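You operate a simulated robot arm through the tools that you are given. There is no shell and no other tool. Be economical: measure what you need, move in short steps, check, and stop when the job is done.

You are at the controls of a simulated robot arm. One attempt, no reset.

JOB
Close the rework bench: brush off the dust and park roller, height slider and tilt lever.
Fine: bench brush, then put it back; film roller back to its start, height slider down to nought, tilt lever back.

The check looks at the end state, three seconds after you hand in, the way a careful person would. Anything else that was tipped, shoved, dropped, spilled or broken makes it a failure.

ROBOT AND FRAMES
A 6-joint arm with a two-finger parallel gripper, fixed in place. Base frame: the origin is at the foot of the arm, x ahead of it, y to its left, z up; the work surface is at about z = 88. Readings come in cm, rad, newtons and seconds.
With the tool pointing down near the work surface it reaches from about 26 to 66 cm from the base axis. Its first joint turns from -1.152 to 1.152 rad. Payload 2.9 kg.
The tool frame sits at the grasp point between the pads (the TCP): z along the fingers, y along the line on which they close. The tips reach 3 cm beyond it. Largest opening 11 cm; finger width 2, thickness 1; the body of the gripper, 4.8 by 11.2 cm, starts 5.5 cm behind the TCP.
Orientation is that of the tool frame in the base frame, as a unit quaternion [x, y, z, w]. With the fingers straight down and closing along the base's y, the tool's x points along the base's -x, its y along +y and its z along -z.

CONTROLS
- The arm moves only by the tool arm_command. Its argument "commands" is a list of rows, each a list of 7 numbers: the shift along the tool's x, y, z in cm, then the turn, a rotation vector about the tool's x, y, z in rad, then the opening, from 0 (shut) to 1 (fully open). In form: [[dx, dy, dz, ax, ay, az, gripper], ...]. A call has 1 to 8 rows; each row shifts and turns the commanded pose from where the row before left it, along the tool's axes as they then stand. Rows are played at 5 a second. More than 5 cm and 0.15 rad between two rows, or a gripper value outside its range, and nothing of the call is played. Where a pose cannot be reached the arm comes as near as it can. A force on the tool above 50 N (or 10 N above the force at the start of the call, whichever is more), or a blocked arm, ends the call early, and 0.2 s more pass. The fingers move at their own pace (about 10.8 cm/s each) and stop on an object; they squeeze with about 32 N. The grip force told is the motor's: it shows also when the fingers shut on nothing. Time passes only in rows, and 0.2 s behind the last, so rows that do not move let the fingers close. It gives the time, the measured TCP pose, the force on the tool (base axes), the opening and the grip force at its end, in the units of the frame above (readings bear some noise), and new pictures: "views" is both (left out), scene, wrist or none.
- Cameras (640 x 400 px; columns grow to the right, rows downward): "scene" is fixed at [9.7, 47.27, 136.68]; the picture's right is [-0.35, -0.94, 0.00], its down [-0.67, 0.25, -0.70] and it looks along [0.66, -0.24, -0.71] (base axes); focal length 215 px, centre (320, 200). "wrist" rides on the gripper at [-3.6, 0, -5.7] in the tool frame; the picture's right is [0.00, -1.00, 0.00], its down [0.97, 0.00, -0.24] and it looks along [0.24, 0.00, 0.97] (tool axes); focal length 218 px, centre (320, 200). There is no depth. A picture from a camera that has moved, and an enlarged one, comes with that camera's place and axes in the base frame and with its lens.
- close_up(camera, box): a new picture of the part [left, top, right, bottom] of that camera's present view, enlarged. No time passes.
- hand_in(): hands the job in; it is judged then, once.

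Work in short steps. Places have to be worked out from the pictures, the camera data and where the tool is seen: move nearer, look again, correct. Check each grasp and each placing, and mend what went wrong. You have 120 turns and 170 pictures in all, those below and enlarged ones among them. Open the gripper and draw the arm clear of the work before you hand the job in, unless the task says otherwise; then end with one line.

The tools are called as a command line: name --pt "numbers of a row" for each row, then --argument value for the rest, lists and objects as JSON in quotes. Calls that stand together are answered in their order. arm_command: Moves the arm, as the interface text tells. Its arguments: {"type":"object","properties":{"commands":{"type":"array","items":{"type":"array","items":{"type":"number"}}},"views":{"type":"string","enum":["both","scene","wrist","none"]}},"required":["commands"]} The other tools are called the same way: close_up (camera, box) takes an enlarged picture of a part of a camera's view; hand_in () hands the job in.

At the start:

```text
clock: 0.0
ee_pos: [39.92, 8.83, 118.02]
ee_rot: [0.001, 1.0, 0.001, 0.0]
wrist_force: [0.0, 0.4, -0.1]
width: 11.0
grip_force: 0.0
```

scene: 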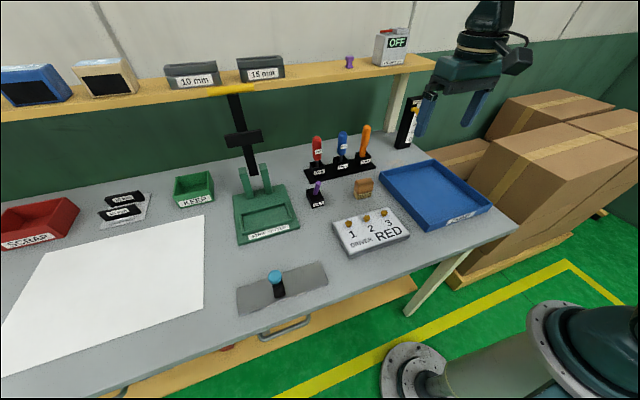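
wrist: 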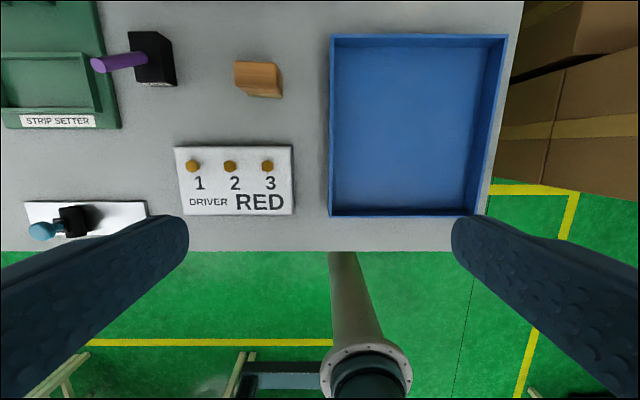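

I'll look closely at the scene first to identify the brush, dust, roller, slider and lever.

close_up --camera "scene" --box '[200, 60, 400, 185]'

close_up --camera "scene" --box '[220, 170, 420, 320]'

close_up --camera "scene" --box '[0, 160, 240, 310]'

close_up --camera "scene" --box '[300, 20, 500, 145]'

```text
3.20 times, centred on (300, 122) of scene
camera zoom: at [9.7, 47.27, 136.68], right [-0.35, -0.94, 0.0], down [-0.67, 0.25, -0.7], along [0.66, -0.24, -0.71], focal length 687 px, centre (384, 448)
```

zoom: 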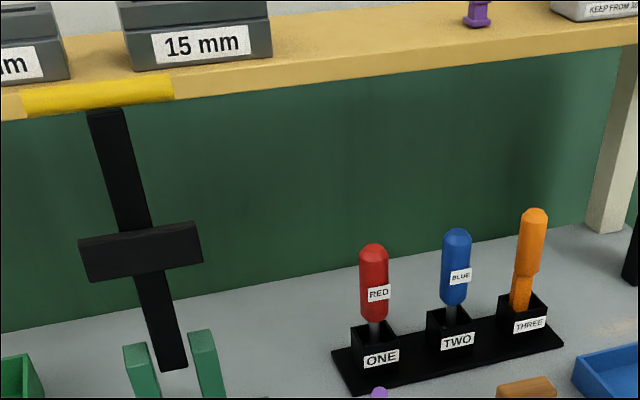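

```text
2.67 times, centred on (320, 245) of scene
camera zoom: at [9.7, 47.27, 136.68], right [-0.35, -0.94, 0.0], down [-0.67, 0.25, -0.7], along [0.66, -0.24, -0.71], focal length 573 px, centre (320, 80)
```

zoom: 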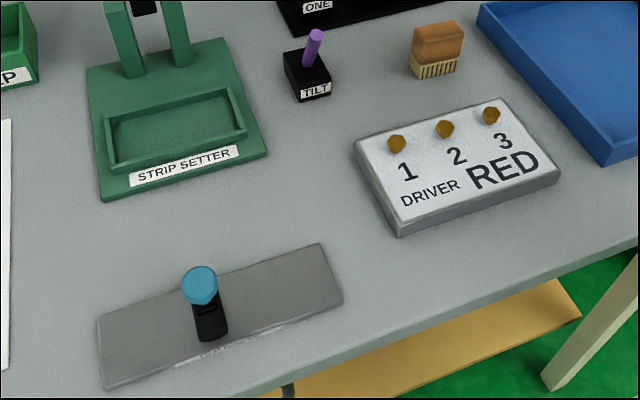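

```text
2.67 times, centred on (120, 235) of scene
camera zoom: at [9.7, 47.27, 136.68], right [-0.35, -0.94, 0.0], down [-0.67, 0.25, -0.7], along [0.66, -0.24, -0.71], focal length 573 px, centre (853, 107)
```

zoom: 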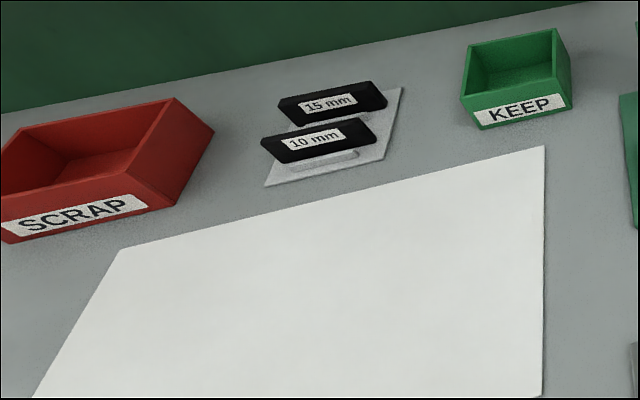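

```text
3.20 times, centred on (400, 82) of scene
camera zoom: at [9.7, 47.27, 136.68], right [-0.35, -0.94, 0.0], down [-0.67, 0.25, -0.7], along [0.66, -0.24, -0.71], focal length 687 px, centre (64, 576)
```

zoom: 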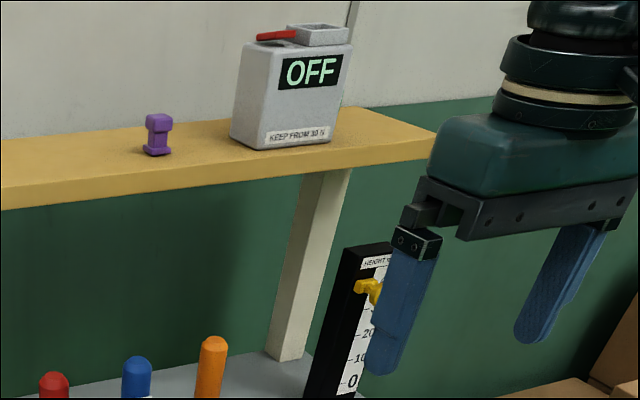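

close_up --camera "scene" --box '[360, 120, 460, 182]'

close_up --camera "wrist" --box '[0, 0, 320, 200]'

```text
6.40 times, centred on (410, 151) of scene
camera zoom: at [9.7, 47.27, 136.68], right [-0.35, -0.94, 0.0], down [-0.67, 0.25, -0.7], along [0.66, -0.24, -0.71], focal length 1374 px, centre (-256, 514)
```

zoom: 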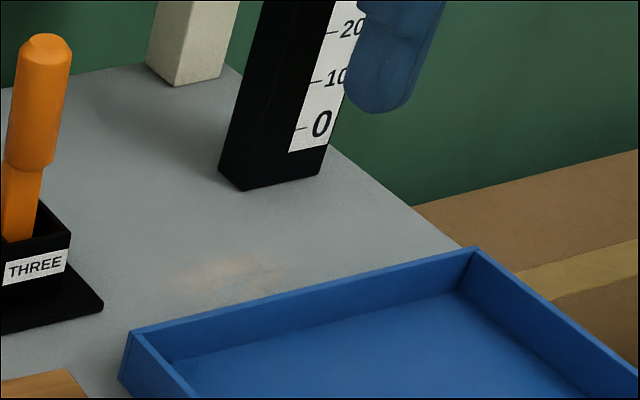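

```text
2.00 times, centred on (160, 100) of wrist
camera zoom: at [43.45, 8.88, 123.8], right [0.0, -1.0, 0.0], down [-0.97, 0.0, 0.24], along [-0.24, 0.0, -0.97], focal length 436 px, centre (640, 400)
```

zoom: 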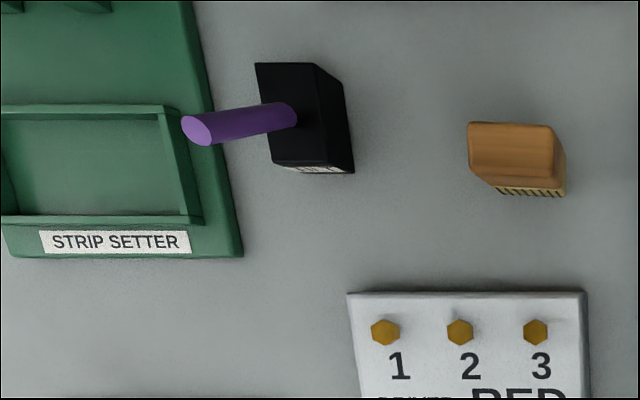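

The faint brown patch behind the blue tray, near (64,-4), looks like the dust. I'm moving the arm over there at the same height to inspect it and the height slider.

arm_command --pt "-3.5 -2.7 0 0 0 0 1" --pt "-3.5 -2.7 0 0 0 0 1" --pt "-3.5 -2.7 0 0 0 0 1" --pt "-3.5 -2.7 0 0 0 0 1" --pt "0 0 0 0 0 0 1" --views "both"

```text
clock: 1.2
ee_pos: [53.79, -1.94, 118.02]
ee_rot: [-0.001, 1.0, 0.001, 0.0]
wrist_force: [-0.5, 1.1, -0.3]
width: 11.02
grip_force: 0.0
camera wrist: at [57.41, -1.97, 123.84], right [0.0, -1.0, 0.0], down [-0.97, 0.0, 0.24], along [-0.24, 0.0, -0.97], focal length 218 px, centre (320, 200)
```

scene: 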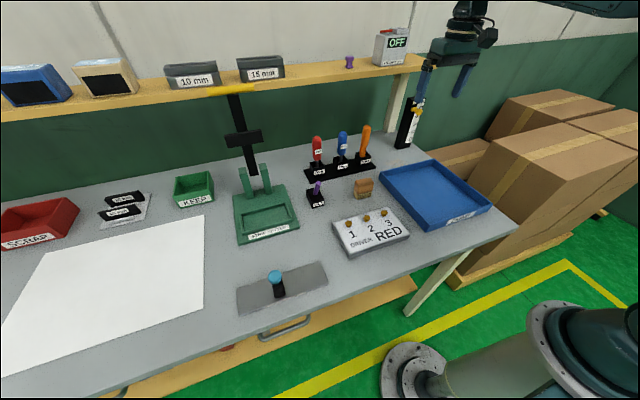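
wrist: 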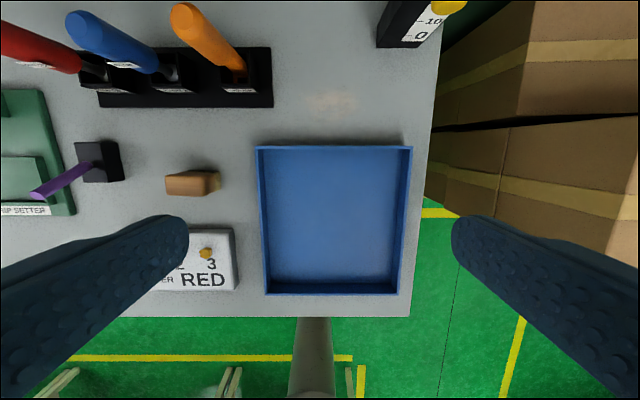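

close_up --camera "wrist" --box '[230, 0, 470, 150]'

close_up --camera "wrist" --box '[0, 110, 240, 260]'

close_up --camera "scene" --box '[380, 80, 460, 160]'

```text
2.67 times, centred on (350, 75) of wrist
camera zoom: at [57.41, -1.97, 123.84], right [0.0, -1.0, 0.0], down [-0.97, 0.0, 0.24], along [-0.24, 0.0, -0.97], focal length 582 px, centre (240, 533)
```

zoom: 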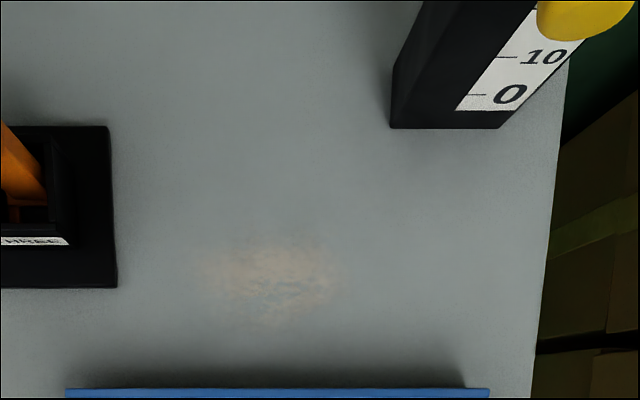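

```text
2.67 times, centred on (120, 185) of wrist
camera zoom: at [57.41, -1.97, 123.84], right [0.0, -1.0, 0.0], down [-0.97, 0.0, 0.24], along [-0.24, 0.0, -0.97], focal length 582 px, centre (853, 240)
```

zoom: 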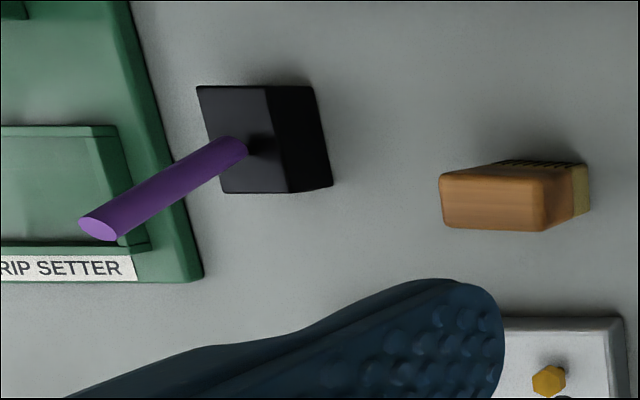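

```text
5.00 times, centred on (420, 120) of scene
camera zoom: at [9.7, 47.26, 136.68], right [-0.35, -0.94, 0.0], down [-0.67, 0.25, -0.7], along [0.66, -0.24, -0.71], focal length 1074 px, centre (-180, 600)
```

zoom: 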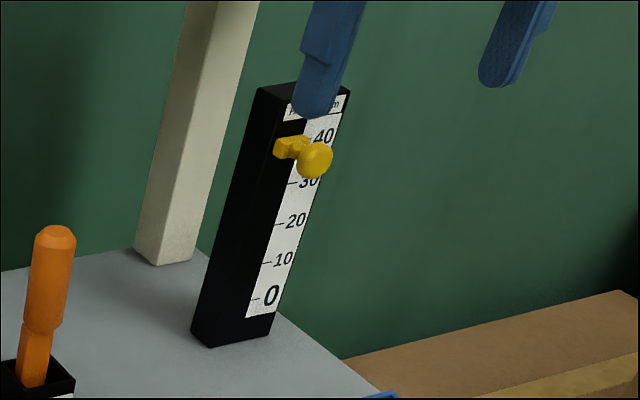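

The dust spans roughly x 61–66, y −8…+1. The height slider knob is near (67.2,−10.8,105), reading about 34. I'll approach the slider tilted forward and look at the knob.

arm_command --pt "-2 -4.4 1 0 0 0 1" --pt "-2 -4.4 1 0 0 0 1" --pt "0 0 0 0 -0.15 0 0.6" --pt "0 0 0 0 -0.15 0 0.6" --pt "0 0 0 0 -0.15 0 0.6" --pt "0 0 0 0 -0.15 0 0.6" --pt "0 0 0 0 0 0 0.6" --views "both"

```text
clock: 2.8
ee_pos: [62.95, -12.18, 119.33]
ee_rot: [0.0, 0.97, 0.001, 0.243]
wrist_force: [-0.6, 0.6, -0.4]
width: 6.59
grip_force: 0.0
out of reach, approached as far as the arm can: row 3, 4, 5, 6
camera wrist: at [63.42, -12.06, 126.07], right [0.0, -1.0, 0.0], down [-0.97, 0.0, -0.25], along [0.25, 0.0, -0.97], focal length 218 px, centre (320, 200)
```

scene: 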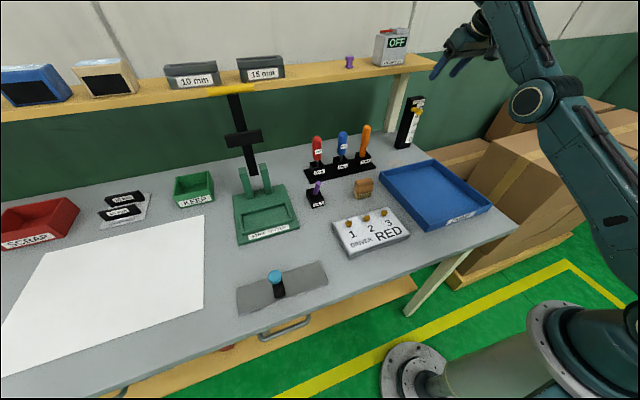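
wrist: 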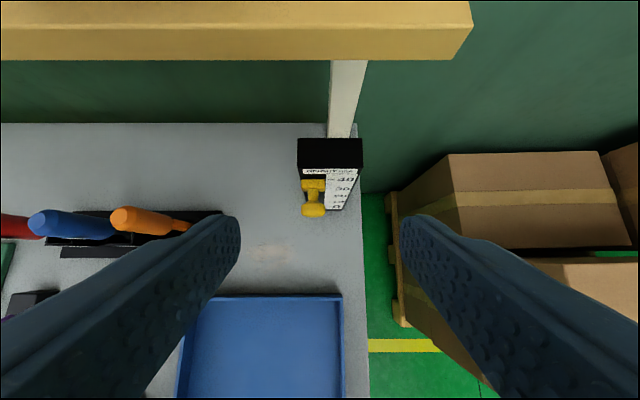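

close_up --camera "wrist" --box '[270, 120, 390, 240]'

close_up --camera "scene" --box '[380, 80, 460, 160]'

```text
3.33 times, centred on (330, 180) of wrist
camera zoom: at [63.42, -12.06, 126.07], right [0.0, -1.0, 0.0], down [-0.97, 0.0, -0.25], along [0.25, 0.0, -0.97], focal length 728 px, centre (287, 267)
```

zoom: 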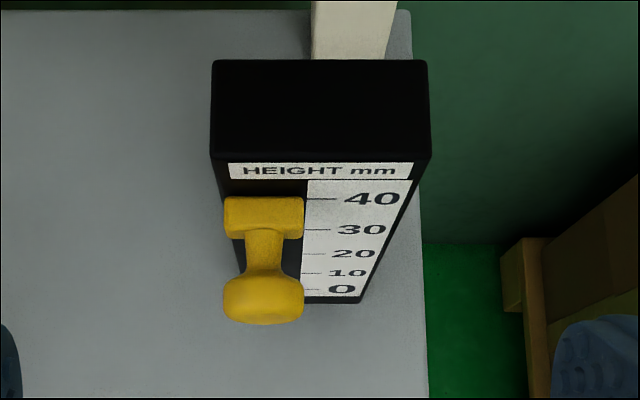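

```text
5.00 times, centred on (420, 120) of scene
camera zoom: at [9.7, 47.27, 136.68], right [-0.35, -0.94, 0.0], down [-0.67, 0.25, -0.7], along [0.66, -0.24, -0.71], focal length 1074 px, centre (-180, 600)
```

zoom: 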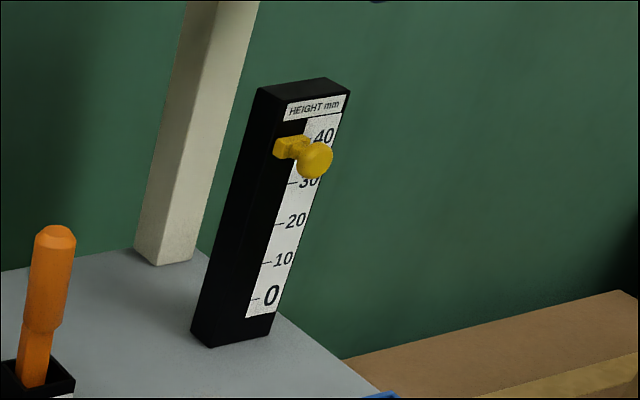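

The knob centre is at about (67.7,−11.4,105.3). My plan is to push it down from above with closed fingers, so I'm closing and easing toward a point above it to learn how the reach behaves.

arm_command --pt "0 0.4 0 0 0 0 0" --pt "0.2 0.4 2.5 0 0 0 0" --pt "0.2 0 2.5 0 0 0 0" --pt "0 0 0 0 0 0 0" --views "both"

```text
clock: 3.8
ee_pos: [63.53, -10.77, 118.01]
ee_rot: [0.0, 0.972, -0.001, 0.233]
wrist_force: [-0.1, 0.8, -0.5]
width: 0.0
grip_force: 31.6
out of reach, approached as far as the arm can: row 2, 3
camera wrist: at [64.08, -10.92, 124.77], right [0.0, -1.0, 0.0], down [-0.97, 0.0, -0.23], along [0.23, 0.0, -0.97], focal length 218 px, centre (320, 200)
```

scene: 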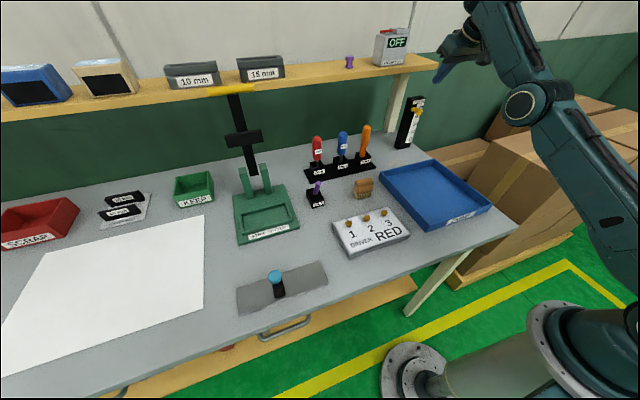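
wrist: 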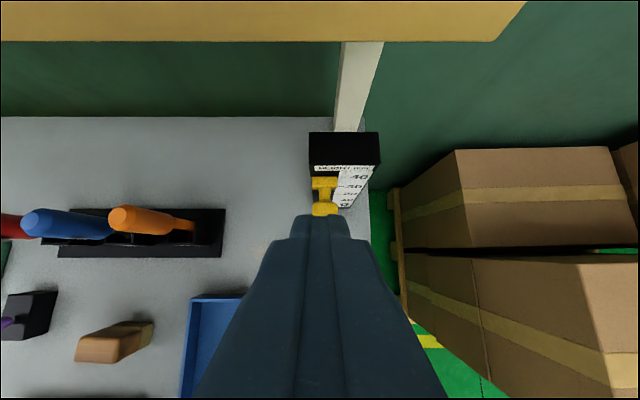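

The tilt seems limited by a joint, so I'm backing the tilt off a little and checking which pose it settles at.

arm_command --pt "0 0 0 0 0.1 0 0" --pt "0 0 0 0 0.1 0 0" --pt "0 0 0 0 0 0 0" --views "none"

```text
clock: 4.6
ee_pos: [63.43, -10.91, 118.08]
ee_rot: [0.0, 0.99, 0.0, 0.145]
wrist_force: [0.2, -0.4, -0.4]
width: 0.0
grip_force: 31.9
```

arm_command --pt "-0.6 -0.17 2.27 0 0 0 0" --pt "-0.6 -0.17 2.27 0 0 0 0" --pt "-0.6 -0.17 2.27 0 0 0 0" --pt "0 0 0 0 0 0 0" --views "both"

```text
clock: 5.6
ee_pos: [67.21, -11.46, 112.02]
ee_rot: [0.0, 0.989, 0.0, 0.145]
wrist_force: [-0.1, 0.7, -0.2]
width: 0.0
grip_force: 31.6
camera wrist: at [68.98, -11.43, 118.58], right [0.0, -1.0, 0.0], down [-1.0, 0.0, -0.05], along [0.05, 0.0, -1.0], focal length 218 px, centre (320, 200)
```

scene: 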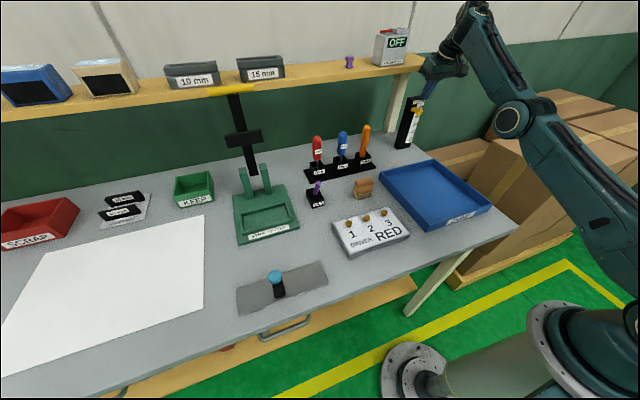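
wrist: 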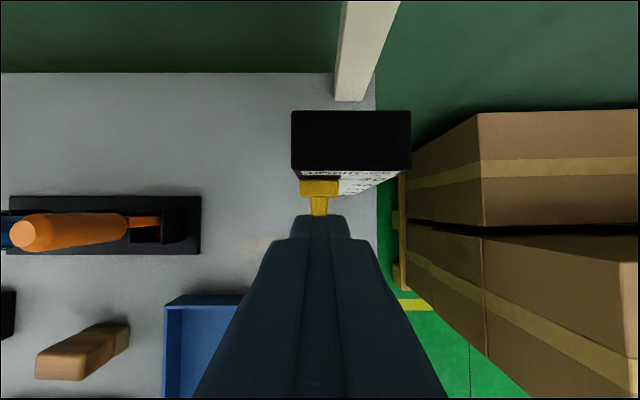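

I'm aligned over the carriage, so I'll descend in small steps until contact.

arm_command --pt "0.287 0 0.957 0 0 0 0" --pt "0.287 0 0.957 0 0 0 0" --pt "0.287 0 0.957 0 0 0 0" --pt "0.287 0 0.957 0 0 0 0" --views "both"

```text
clock: 6.6
ee_pos: [67.19, -11.39, 108.13]
ee_rot: [0.001, 0.99, -0.002, 0.143]
wrist_force: [0.4, 1.3, 0.9]
width: 0.0
grip_force: 32.3
camera wrist: at [68.92, -11.36, 114.57], right [0.0, -1.0, 0.0], down [-1.0, 0.0, -0.04], along [0.04, 0.0, -1.0], focal length 218 px, centre (320, 200)
```

scene: 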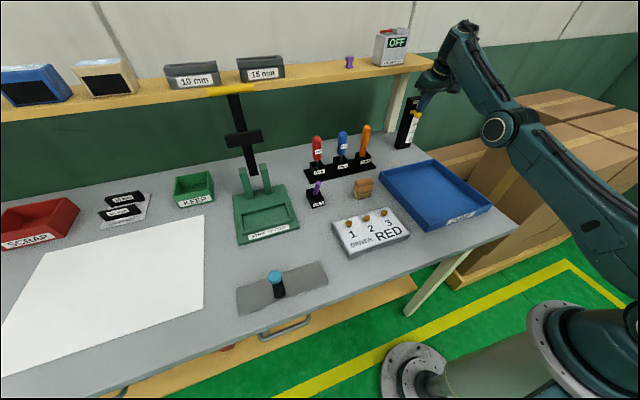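
wrist: 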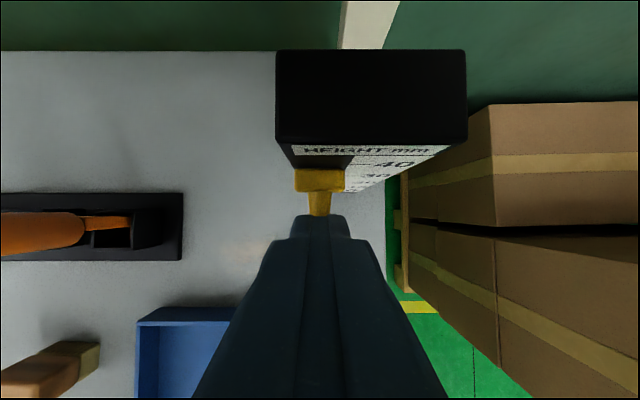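

Tiny contact force (0.9 N up), so I'm close to pushing. I'll keep descending.

arm_command --pt "0.287 0 0.957 0 0 0 0" --pt "0.287 0 0.957 0 0 0 0" --pt "0.287 0 0.957 0 0 0 0" --pt "0.287 0 0.957 0 0 0 0" --views "wrist"

close_up --camera "scene" --box '[380, 80, 460, 160]'

```text
clock: 7.6
ee_pos: [65.57, -10.84, 105.95]
ee_rot: [0.0, 0.99, -0.002, 0.139]
wrist_force: [-0.1, 0.7, -0.1]
width: 0.0
grip_force: 31.9
out of reach, approached as far as the arm can: row 1, 2, 3, 4
camera wrist: at [67.5, -10.79, 112.66], right [0.0, -1.0, 0.0], down [-1.0, 0.0, -0.04], along [0.04, 0.0, -1.0], focal length 218 px, centre (320, 200)
```

wrist: 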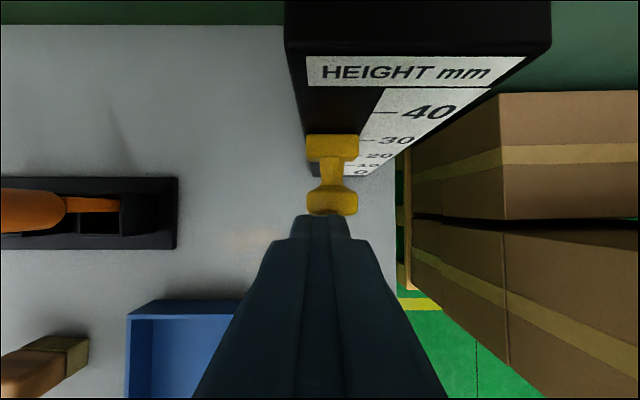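

```text
5.00 times, centred on (420, 120) of scene
camera zoom: at [9.7, 47.27, 136.68], right [-0.35, -0.94, 0.0], down [-0.67, 0.25, -0.7], along [0.66, -0.24, -0.71], focal length 1074 px, centre (-180, 600)
```

zoom: 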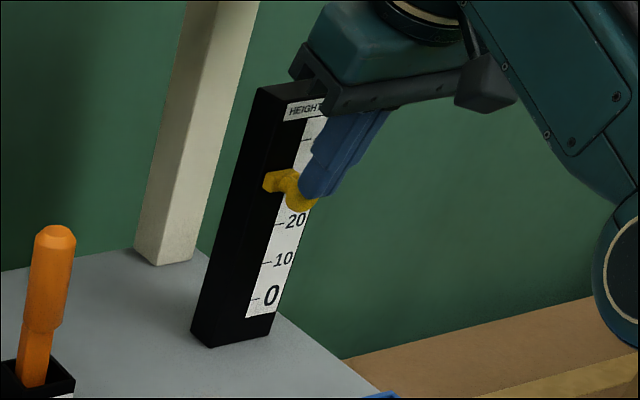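

The slider went down to about 26, but the arm runs out of reach with this tilt. I'll back up, point straight down and turn the gripper 90° so the outer finger of a partly open gripper can push at longer reach.

arm_command --pt "0 0 -4 0 0 0 0" --pt "0 0 -4 0 0 0 0" --pt "0 0 0 0 0.14 0 0" --pt "0 0 0 0 0.139 0 0.3" --pt "0 0 0 0 0 0.15 0.3" --pt "0 0 0 0 0 0.15 0.3" --pt "0 0 0 0 0 0.15 0.3" --pt "0 0 0 0 0 0.15 0.3" --views "none"

arm_command --pt "0 0 0 0 0 0.15 0.5" --pt "0 0 0 0 0 0.15 0.5" --pt "0 0 0 0 0 0.15 0.5" --pt "0 0 0 0 0 0.15 0.5" --pt "0 0 0 0 0 0.15 0.5" --pt "0 0 0 0 0 0.15 0.5" --pt "0 0 0 0 0 0.07 0.5" --pt "0 0 0 0 0 0 0.5" --views "both"

```text
clock: 9.4
ee_pos: [62.55, -10.3, 113.39]
ee_rot: [0.295, 0.955, 0.018, 0.027]
wrist_force: [0.8, 0.1, -0.1]
width: 3.3
grip_force: 0.0
out of reach, approached as far as the arm can: row 4
```

```text
clock: 11.2
ee_pos: [62.56, -10.31, 113.33]
ee_rot: [0.706, 0.708, 0.029, 0.015]
wrist_force: [0.4, -0.5, -0.1]
width: 5.5
grip_force: 0.1
camera wrist: at [62.19, -14.09, 119.07], right [-1.0, 0.0, -0.06], down [-0.02, 0.97, 0.26], along [0.06, 0.26, -0.96], focal length 218 px, centre (320, 200)
```

scene: 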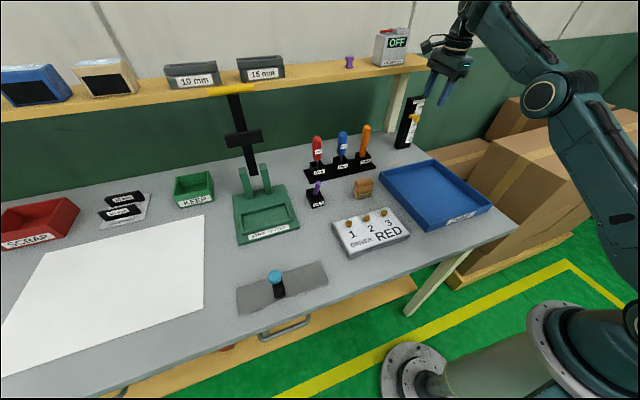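
wrist: 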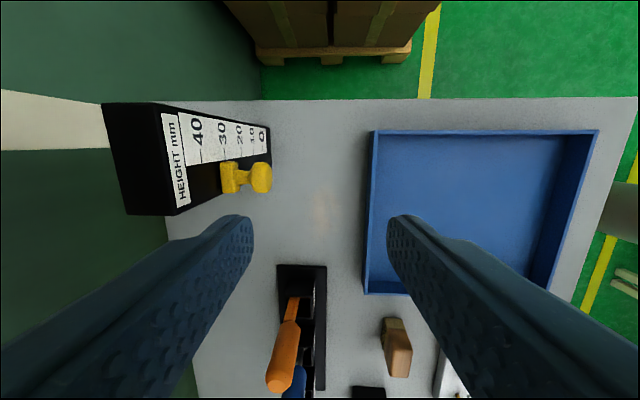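

That works: tool y now points along base +x and the camera sees the scale. Next I'll place the outer finger over the knob (68,−11.2) with a 6.6 cm opening and come down.

arm_command --pt "-0.9 1.6 0 0 0 0 0.6" --pt "0 -0.12 2 0 0 0 0.6" --pt "0 -0.12 2 0 0 0 0.6" --pt "0 -0.12 2 0 0 0 0.6" --pt "0 0 0 0 0 0 0.6" --views "wrist"

close_up --camera "scene" --box '[380, 80, 460, 160]'

```text
clock: 12.4
ee_pos: [62.78, -10.88, 107.16]
ee_rot: [0.706, 0.708, 0.028, 0.017]
wrist_force: [0.3, 0.5, 0.1]
width: 6.6
grip_force: 0.1
out of reach, approached as far as the arm can: row 1
camera wrist: at [62.39, -14.48, 112.86], right [-1.0, 0.0, -0.06], down [-0.02, 0.97, 0.26], along [0.06, 0.26, -0.96], focal length 218 px, centre (320, 200)
```

wrist: 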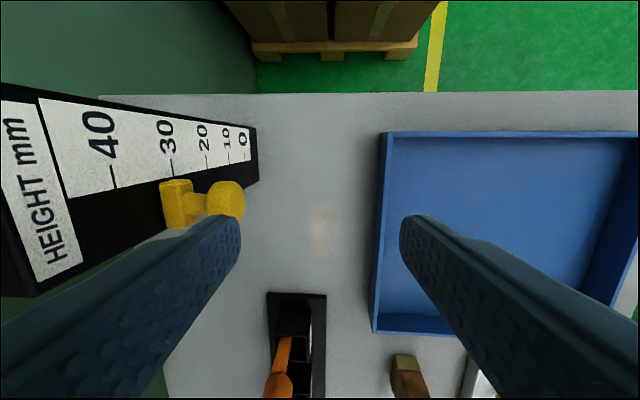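

```text
5.00 times, centred on (420, 120) of scene
camera zoom: at [9.7, 47.27, 136.68], right [-0.35, -0.94, 0.0], down [-0.67, 0.25, -0.7], along [0.66, -0.24, -0.71], focal length 1074 px, centre (-180, 600)
```

zoom: 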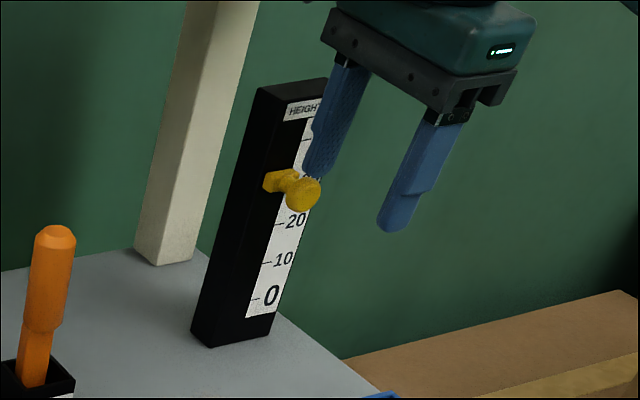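

arm_command --pt "-0.4 0.8 0 0 0 0 0.7" --pt "0 0 0 0 0 0 0.7" --views "wrist"

```text
clock: 13.0
ee_pos: [63.56, -11.3, 107.26]
ee_rot: [0.706, 0.708, 0.028, 0.016]
wrist_force: [0.4, 0.4, 0.1]
width: 7.71
grip_force: 0.1
camera wrist: at [63.19, -14.91, 112.9], right [-1.0, 0.0, -0.06], down [-0.02, 0.97, 0.26], along [0.06, 0.26, -0.96], focal length 218 px, centre (320, 200)
```

wrist: 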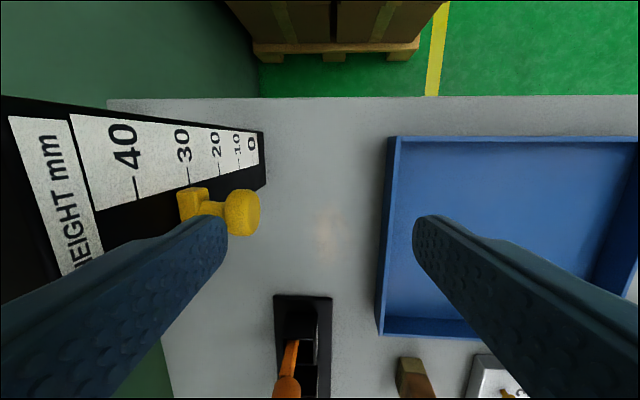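

arm_command --pt "0 -0.06 1 0 0 0 0.7" --pt "0 -0.06 1 0 0 0 0.7" --pt "0 -0.06 1 0 0 0 0.7" --pt "0 -0.06 1 0 0 0 0.7" --pt "0 0 0 0 0 0 0.7" --views "wrist"

```text
clock: 14.2
ee_pos: [63.63, -10.97, 103.08]
ee_rot: [0.705, 0.709, 0.029, 0.016]
wrist_force: [-0.6, 0.5, -0.3]
width: 7.69
grip_force: 0.0
camera wrist: at [63.19, -14.83, 108.89], right [-1.0, 0.0, -0.06], down [-0.02, 0.97, 0.26], along [0.06, 0.26, -0.96], focal length 218 px, centre (320, 200)
```

wrist: 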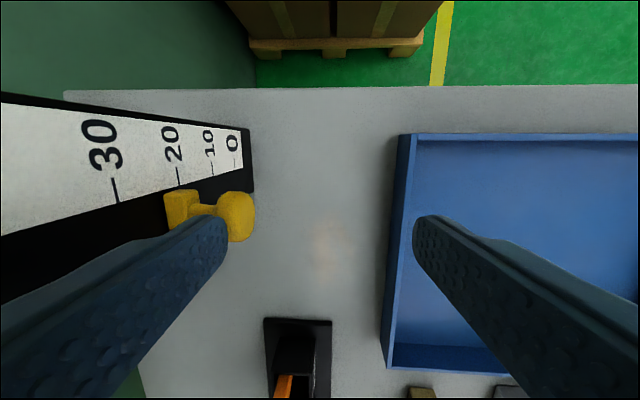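

It's sliding down, now around 20, so I'll continue.

arm_command --pt "-0.1 -0.06 1 0 0 0 0.7" --pt "0 -0.06 1 0 0 0 0.7" --pt "0 -0.06 1 0 0 0 0.7" --pt "0 -0.06 1 0 0 0 0.7" --pt "0 0 0 0 0 0 0.7" --views "wrist"

close_up --camera "scene" --box '[380, 80, 460, 160]'

```text
clock: 15.4
ee_pos: [63.62, -10.99, 99.13]
ee_rot: [0.705, 0.708, 0.028, 0.016]
wrist_force: [-0.7, 0.1, -0.7]
width: 7.69
grip_force: 0.1
camera wrist: at [63.23, -14.82, 104.88], right [-1.0, 0.0, -0.06], down [-0.02, 0.97, 0.26], along [0.06, 0.26, -0.96], focal length 218 px, centre (320, 200)
```

wrist: 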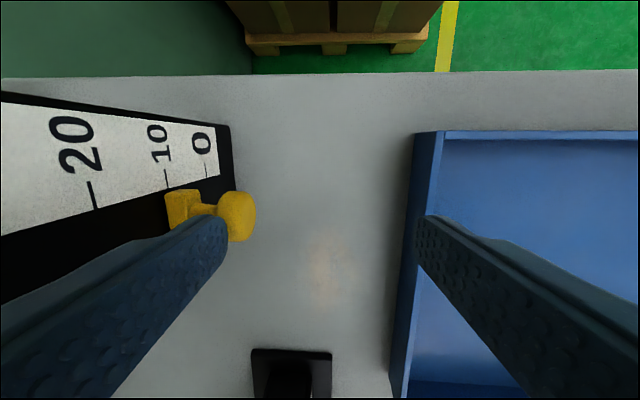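

```text
5.00 times, centred on (420, 120) of scene
camera zoom: at [9.7, 47.27, 136.68], right [-0.35, -0.94, 0.0], down [-0.67, 0.25, -0.7], along [0.66, -0.24, -0.71], focal length 1074 px, centre (-180, 600)
```

zoom: 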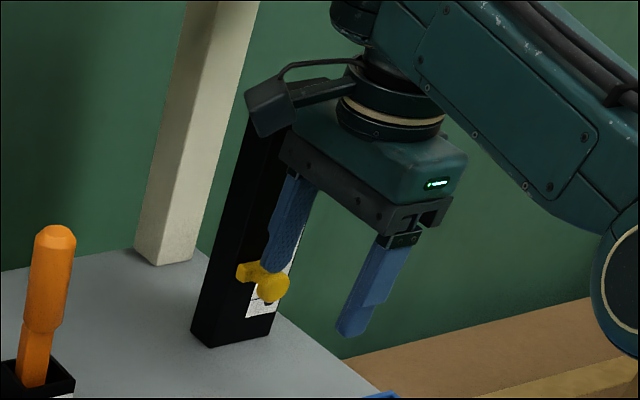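

arm_command --pt "-0.1 -0.06 1 0 0 0 0.7" --pt "0 -0.06 1 0 0 0 0.7" --pt "0 0 0 0 0 0 0.7" --views "wrist"

```text
clock: 16.2
ee_pos: [63.56, -11.21, 97.25]
ee_rot: [0.706, 0.708, 0.029, 0.016]
wrist_force: [0.2, -0.1, -0.2]
width: 7.7
grip_force: 0.1
camera wrist: at [63.23, -14.88, 102.89], right [-1.0, 0.0, -0.06], down [-0.02, 0.97, 0.26], along [0.06, 0.26, -0.96], focal length 218 px, centre (320, 200)
```

wrist: 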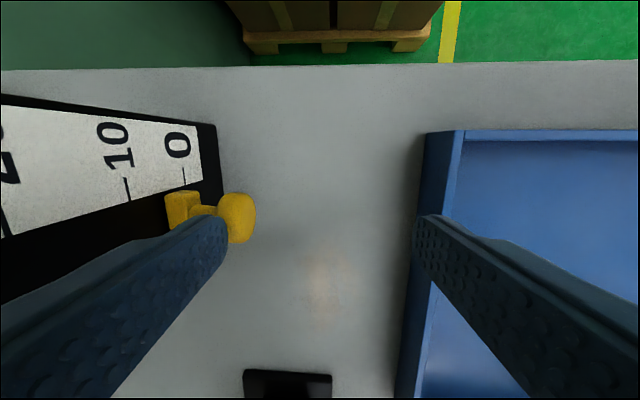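

arm_command --pt "0 -0.03 0.5 0 0 0 0.7" --pt "0 -0.03 0.5 0 0 0 0.7" --pt "0 0 0 0 0 0 0.7" --views "wrist"

close_up --camera "scene" --box '[390, 110, 440, 160]'

```text
clock: 17.0
ee_pos: [63.54, -11.17, 96.21]
ee_rot: [0.705, 0.708, 0.028, 0.016]
wrist_force: [0.1, 0.6, -0.2]
width: 7.69
grip_force: 0.1
camera wrist: at [63.23, -14.9, 101.9], right [-1.0, 0.0, -0.06], down [-0.02, 0.97, 0.26], along [0.06, 0.26, -0.96], focal length 218 px, centre (320, 200)
```

wrist: 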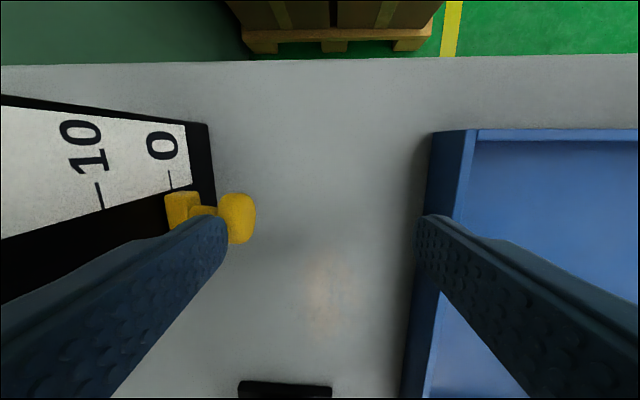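

```text
8.00 times, centred on (415, 135) of scene
camera zoom: at [9.7, 47.27, 136.68], right [-0.35, -0.94, 0.0], down [-0.67, 0.25, -0.7], along [0.66, -0.24, -0.71], focal length 1718 px, centre (-440, 720)
```

zoom: 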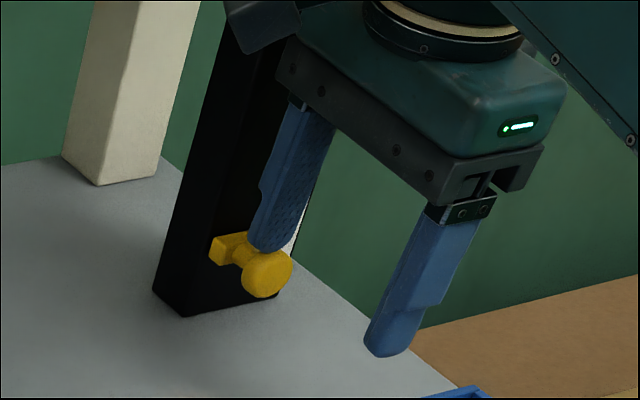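

arm_command --pt "0 -0.03 0.4 0 0 0 0.7" --pt "0 -0.03 0.4 0 0 0 0.7" --pt "0 0 0 0 0 0 0.7" --views "wrist"

```text
clock: 17.8
ee_pos: [63.54, -11.22, 95.75]
ee_rot: [0.706, 0.707, 0.031, 0.019]
wrist_force: [-2.4, -0.7, 23.3]
width: 7.68
grip_force: 0.1
camera wrist: at [63.19, -14.89, 101.42], right [-1.0, 0.0, -0.07], down [-0.02, 0.97, 0.26], along [0.07, 0.26, -0.96], focal length 218 px, centre (320, 200)
```

wrist: 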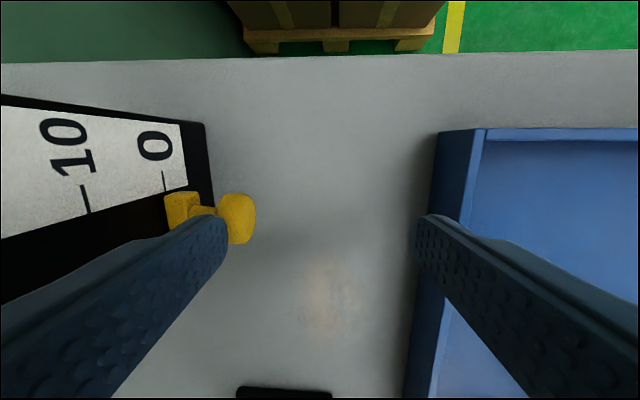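

The stop was felt at 23 N, so the slider is at its bottom. I'll lift away and verify.

arm_command --pt "0 -0.1 -4 0 0 0 0.7" --pt "0 -0.2 -4 0 0 0 0.7" --pt "0 -0.2 -4 0 0 0 0.7" --pt "0 -0.2 -4 0 0 0 0.7" --pt "4 -3 0 0 0 0 0.7" --pt "4 -3 0 0 0 0 0.7" --views "wrist"

close_up --camera "scene" --box '[380, 80, 460, 160]'

```text
clock: 19.2
ee_pos: [57.07, -3.53, 111.95]
ee_rot: [0.704, 0.71, 0.028, 0.014]
wrist_force: [0.0, -0.4, 0.0]
width: 7.68
grip_force: 0.1
out of reach, approached as far as the arm can: row 6
camera wrist: at [56.67, -7.23, 117.58], right [-1.0, -0.01, -0.06], down [-0.02, 0.97, 0.26], along [0.06, 0.26, -0.96], focal length 218 px, centre (320, 200)
```

wrist: 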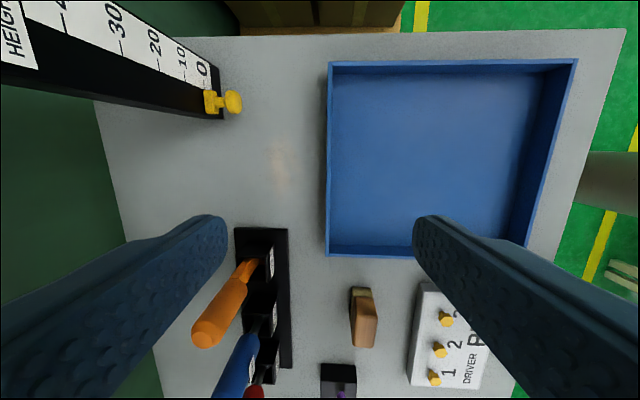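

```text
5.00 times, centred on (420, 120) of scene
camera zoom: at [9.7, 47.26, 136.67], right [-0.35, -0.94, 0.0], down [-0.67, 0.25, -0.7], along [0.66, -0.24, -0.71], focal length 1074 px, centre (-180, 600)
```

zoom: 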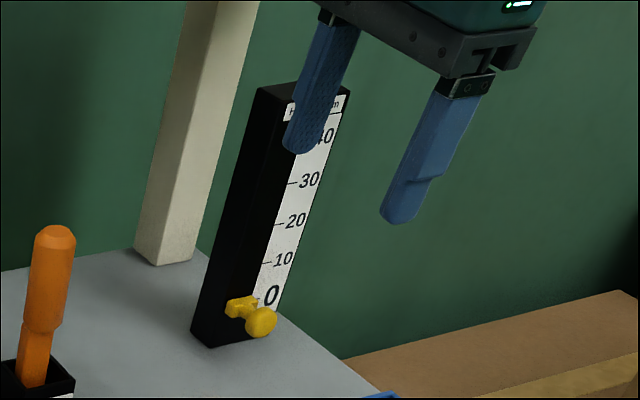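

The slider reads 0. Next I'll move above the brush, level the tool, and look at it.

arm_command --pt "3.9 -1.1 0 0.059 -0.02 0 0.7" --pt "3.9 -1.1 0 0 0 0 0.7" --pt "3.9 -1.1 0 0 0 0 0.7" --pt "3.9 -1.1 0 0 0 0 0.7" --pt "0 0 0 0 0 0 0.7" --views "both"

close_up --camera "wrist" --box '[240, 150, 400, 270]'

```text
clock: 20.4
ee_pos: [53.22, 12.12, 112.36]
ee_rot: [0.706, 0.708, -0.002, 0.001]
wrist_force: [-0.3, -0.5, 0.8]
width: 7.67
grip_force: 0.0
out of reach, approached as far as the arm can: row 3, 4
camera wrist: at [53.11, 8.54, 118.18], right [-1.0, 0.0, 0.0], down [0.0, 0.97, 0.24], along [0.0, 0.24, -0.97], focal length 218 px, centre (320, 200)
```

scene: 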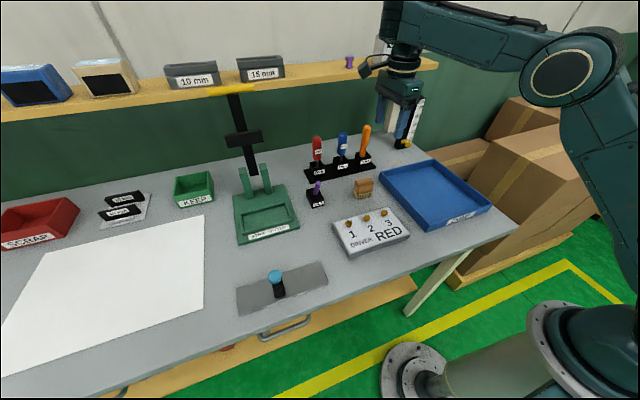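
wrist: 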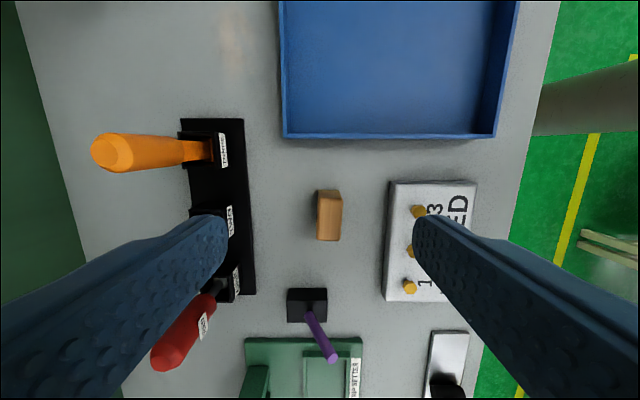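

```text
3.33 times, centred on (320, 210) of wrist
camera zoom: at [53.11, 8.54, 118.18], right [-1.0, 0.0, 0.0], down [0.0, 0.97, 0.24], along [0.0, 0.24, -0.97], focal length 728 px, centre (320, 167)
```

zoom: 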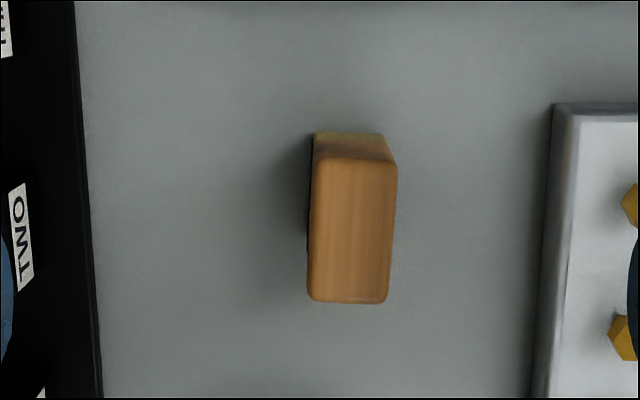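

The brush wood top is about 3×5.8 cm, centred near (52,17.2), top z≈93.5, turned slightly. I'm moving above it and down to z≈100 to check alignment.

arm_command --pt "2.5 -0.6 0 0 0 0.05 0.6" --pt "2.6 -0.6 0 0 0 0 0.6" --pt "0 0 4 0 0 0 0.6" --pt "0 0 4 0 0 0 0.6" --pt "0 0 4.3 0 0 0 0.6" --pt "0 0 0 0 0 0 0.6" --views "both"

```text
clock: 21.8
ee_pos: [57.22, 18.98, 102.9]
ee_rot: [0.723, 0.691, 0.0, 0.002]
wrist_force: [0.1, 0.0, -0.5]
width: 6.61
grip_force: 0.0
out of reach, approached as far as the arm can: row 3, 4, 5
camera wrist: at [56.98, 15.34, 108.71], right [-1.0, 0.05, 0.0], down [0.04, 0.97, 0.24], along [0.01, 0.24, -0.97], focal length 218 px, centre (320, 200)
```

scene: 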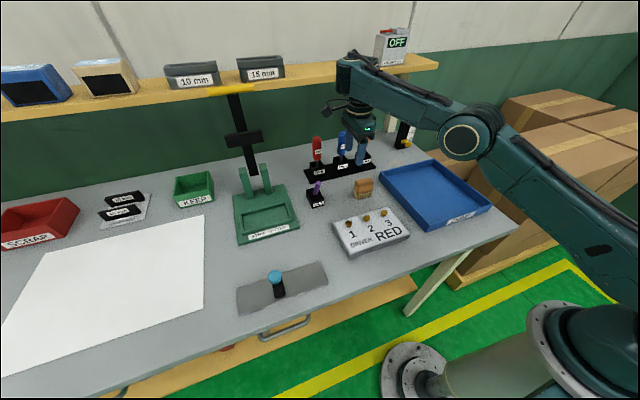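
wrist: 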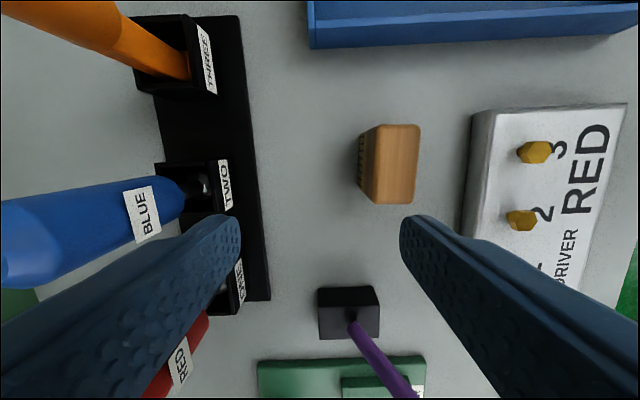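

"Out of reach" seems linked to fast moves with the arm nearly straight, and that made the tool drift outward to x=57. I'll use small 1 cm rows inward and see whether it tracks.

arm_command --pt "0 -1 0 0 0 0 0.6" --pt "0 -1 0 0 0 0 0.6" --pt "0 -1 0 0 0 0 0.6" --views "none"

```text
clock: 22.6
ee_pos: [56.36, 19.79, 104.01]
ee_rot: [0.724, 0.69, -0.001, 0.002]
wrist_force: [0.2, 0.7, 0.4]
width: 6.61
grip_force: 0.0
out of reach, approached as far as the arm can: row 1, 2, 3
```

The boundary acts like a wrist-bend limit with this hand turn. I'll go up, turn the hand back to the original yaw, and test descending there.

arm_command --pt "-0.5 -0.5 -3 0 0 0 0.6" --pt "-0.5 -1 -3 0 0 0 0.6" --pt "-0.5 -1 -2.5 0 0 -0.15 0.6" --pt "0 0 0 0 0 -0.15 0.6" --pt "0 0 0 0 0 -0.15 0.6" --pt "0 0 0 0 0 -0.15 0.6" --pt "0 0 0 0 0 -0.15 0.6" --pt "0 0 0 0 0 -0.15 0.6" --views "none"

arm_command --pt "0 0 0 0 0 -0.15 0.6" --pt "0 0 0 0 0 -0.15 0.6" --pt "0 0 0 0 0 -0.15 0.6" --pt "0 0 0 0 0 -0.15 0.6" --pt "0 0 0 0 0 -0.12 0.6" --pt "0 0 2 0 0 0 0.6" --pt "0 0 2 0 0 0 0.6" --views "scene"

```text
clock: 24.4
ee_pos: [53.76, 18.5, 112.48]
ee_rot: [0.349, 0.937, -0.001, 0.003]
wrist_force: [0.0, 0.0, 0.3]
width: 6.62
grip_force: 0.1
```

```text
clock: 26.0
ee_pos: [54.09, 18.5, 108.69]
ee_rot: [-0.001, 1.0, -0.002, 0.0]
wrist_force: [0.4, -0.1, 0.1]
width: 6.6
grip_force: 0.1
out of reach, approached as far as the arm can: row 7
```

scene: 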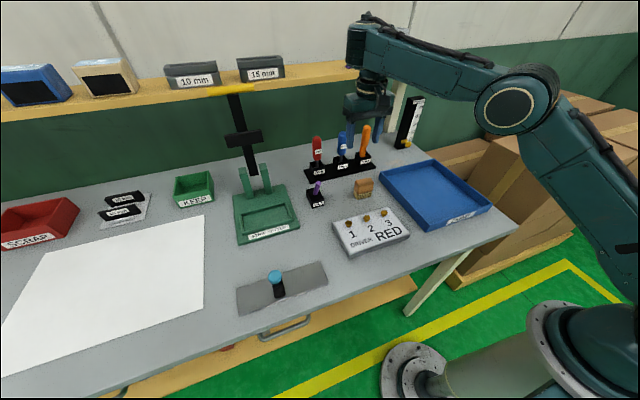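

The same boundary applies at this yaw. I'll return toward the starting area and test the descent from there, to see whether the arm has been caught in an unfavourable configuration.

arm_command --pt "0 0 -4 0 0 0 0.6" --pt "0 0 -4 0 0 0 0.6" --pt "4 -2.5 0 0 0 0 0.6" --pt "4 -2.5 0 0 0 0 0.6" --pt "4 -2.5 0 0 0 0 0.6" --pt "2 -2 0 0 0 0 0.6" --pt "0 0 0 0 0 0 0.6" --views "scene"

```text
clock: 27.6
ee_pos: [42.91, 9.72, 121.26]
ee_rot: [0.003, 1.0, 0.0, -0.001]
wrist_force: [-0.5, -0.4, 0.6]
width: 6.6
grip_force: 0.1
out of reach, approached as far as the arm can: row 4, 5, 6
```

scene: 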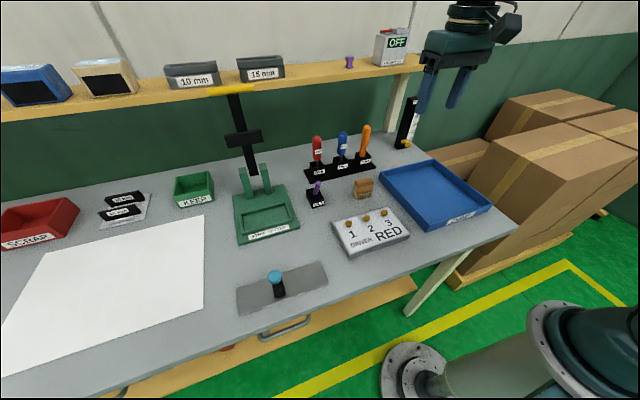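

close_up --camera "scene" --box '[400, 0, 640, 150]'

```text
2.67 times, centred on (520, 75) of scene
camera zoom: at [9.7, 47.26, 136.68], right [-0.35, -0.94, 0.0], down [-0.67, 0.25, -0.7], along [0.66, -0.24, -0.71], focal length 573 px, centre (-213, 533)
```

zoom: 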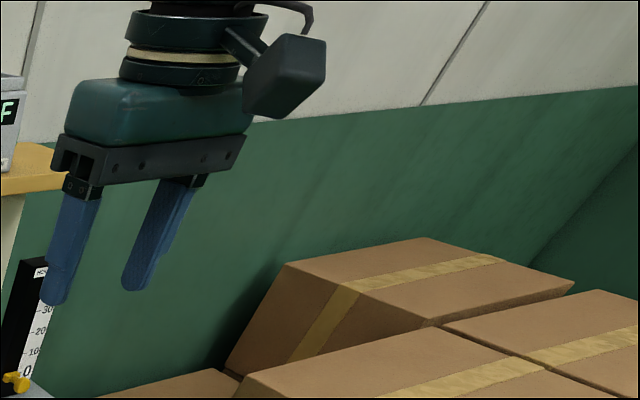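

I'm testing whether tilting the tool inward opens up the reachable region, to find out what the constraint is.

arm_command --pt "0 0 0 0 0.15 0 0.6" --pt "0 0 0 0 0.15 0 0.6" --pt "2 0 2 0 0 0 0.6" --pt "1 0 2 0 0 0 0.6" --pt "0 0 0 0 0 0 0.6" --views "none"

```text
clock: 28.8
ee_pos: [39.55, 9.15, 117.91]
ee_rot: [-0.001, 0.993, -0.021, -0.114]
wrist_force: [0.1, 0.3, -0.1]
width: 6.6
grip_force: 0.1
out of reach, approached as far as the arm can: row 1, 2
```

arm_command --pt "0 0 0 0 -0.115 0 0.6" --pt "0 0 0 0 -0.114 0 0.6" --pt "0 0 0 0 0 0 0.6" --views "none"

```text
clock: 29.6
ee_pos: [39.69, 9.18, 117.9]
ee_rot: [-0.003, 1.0, -0.021, 0.0]
wrist_force: [-1.3, 0.4, 0.2]
width: 6.6
grip_force: 0.0
```

Start-area pose regained. Now I'll test descending here; the driver panel below is at about z 92.

arm_command --pt "0 0 2 0 0 0 0.6" --pt "0 0 2 0 0 0 0.6" --pt "0 0 2 0 0 0 0.6" --pt "0 0 2 0 0 0 0.6" --pt "0 0 0 0 0 0 0.6" --views "scene"

```text
clock: 30.8
ee_pos: [39.65, 8.78, 109.87]
ee_rot: [-0.004, 1.0, -0.019, 0.0]
wrist_force: [0.1, 0.7, 0.7]
width: 6.61
grip_force: 0.0
```

scene: 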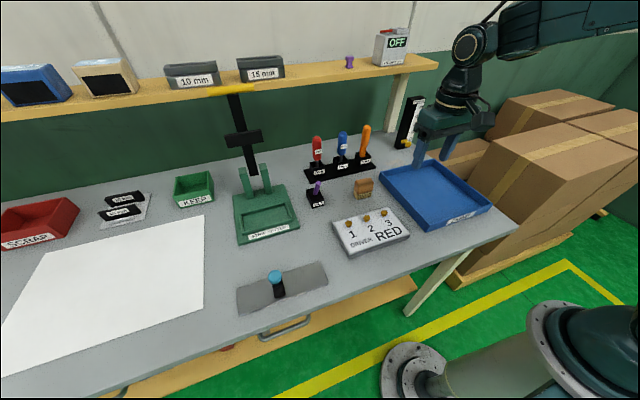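

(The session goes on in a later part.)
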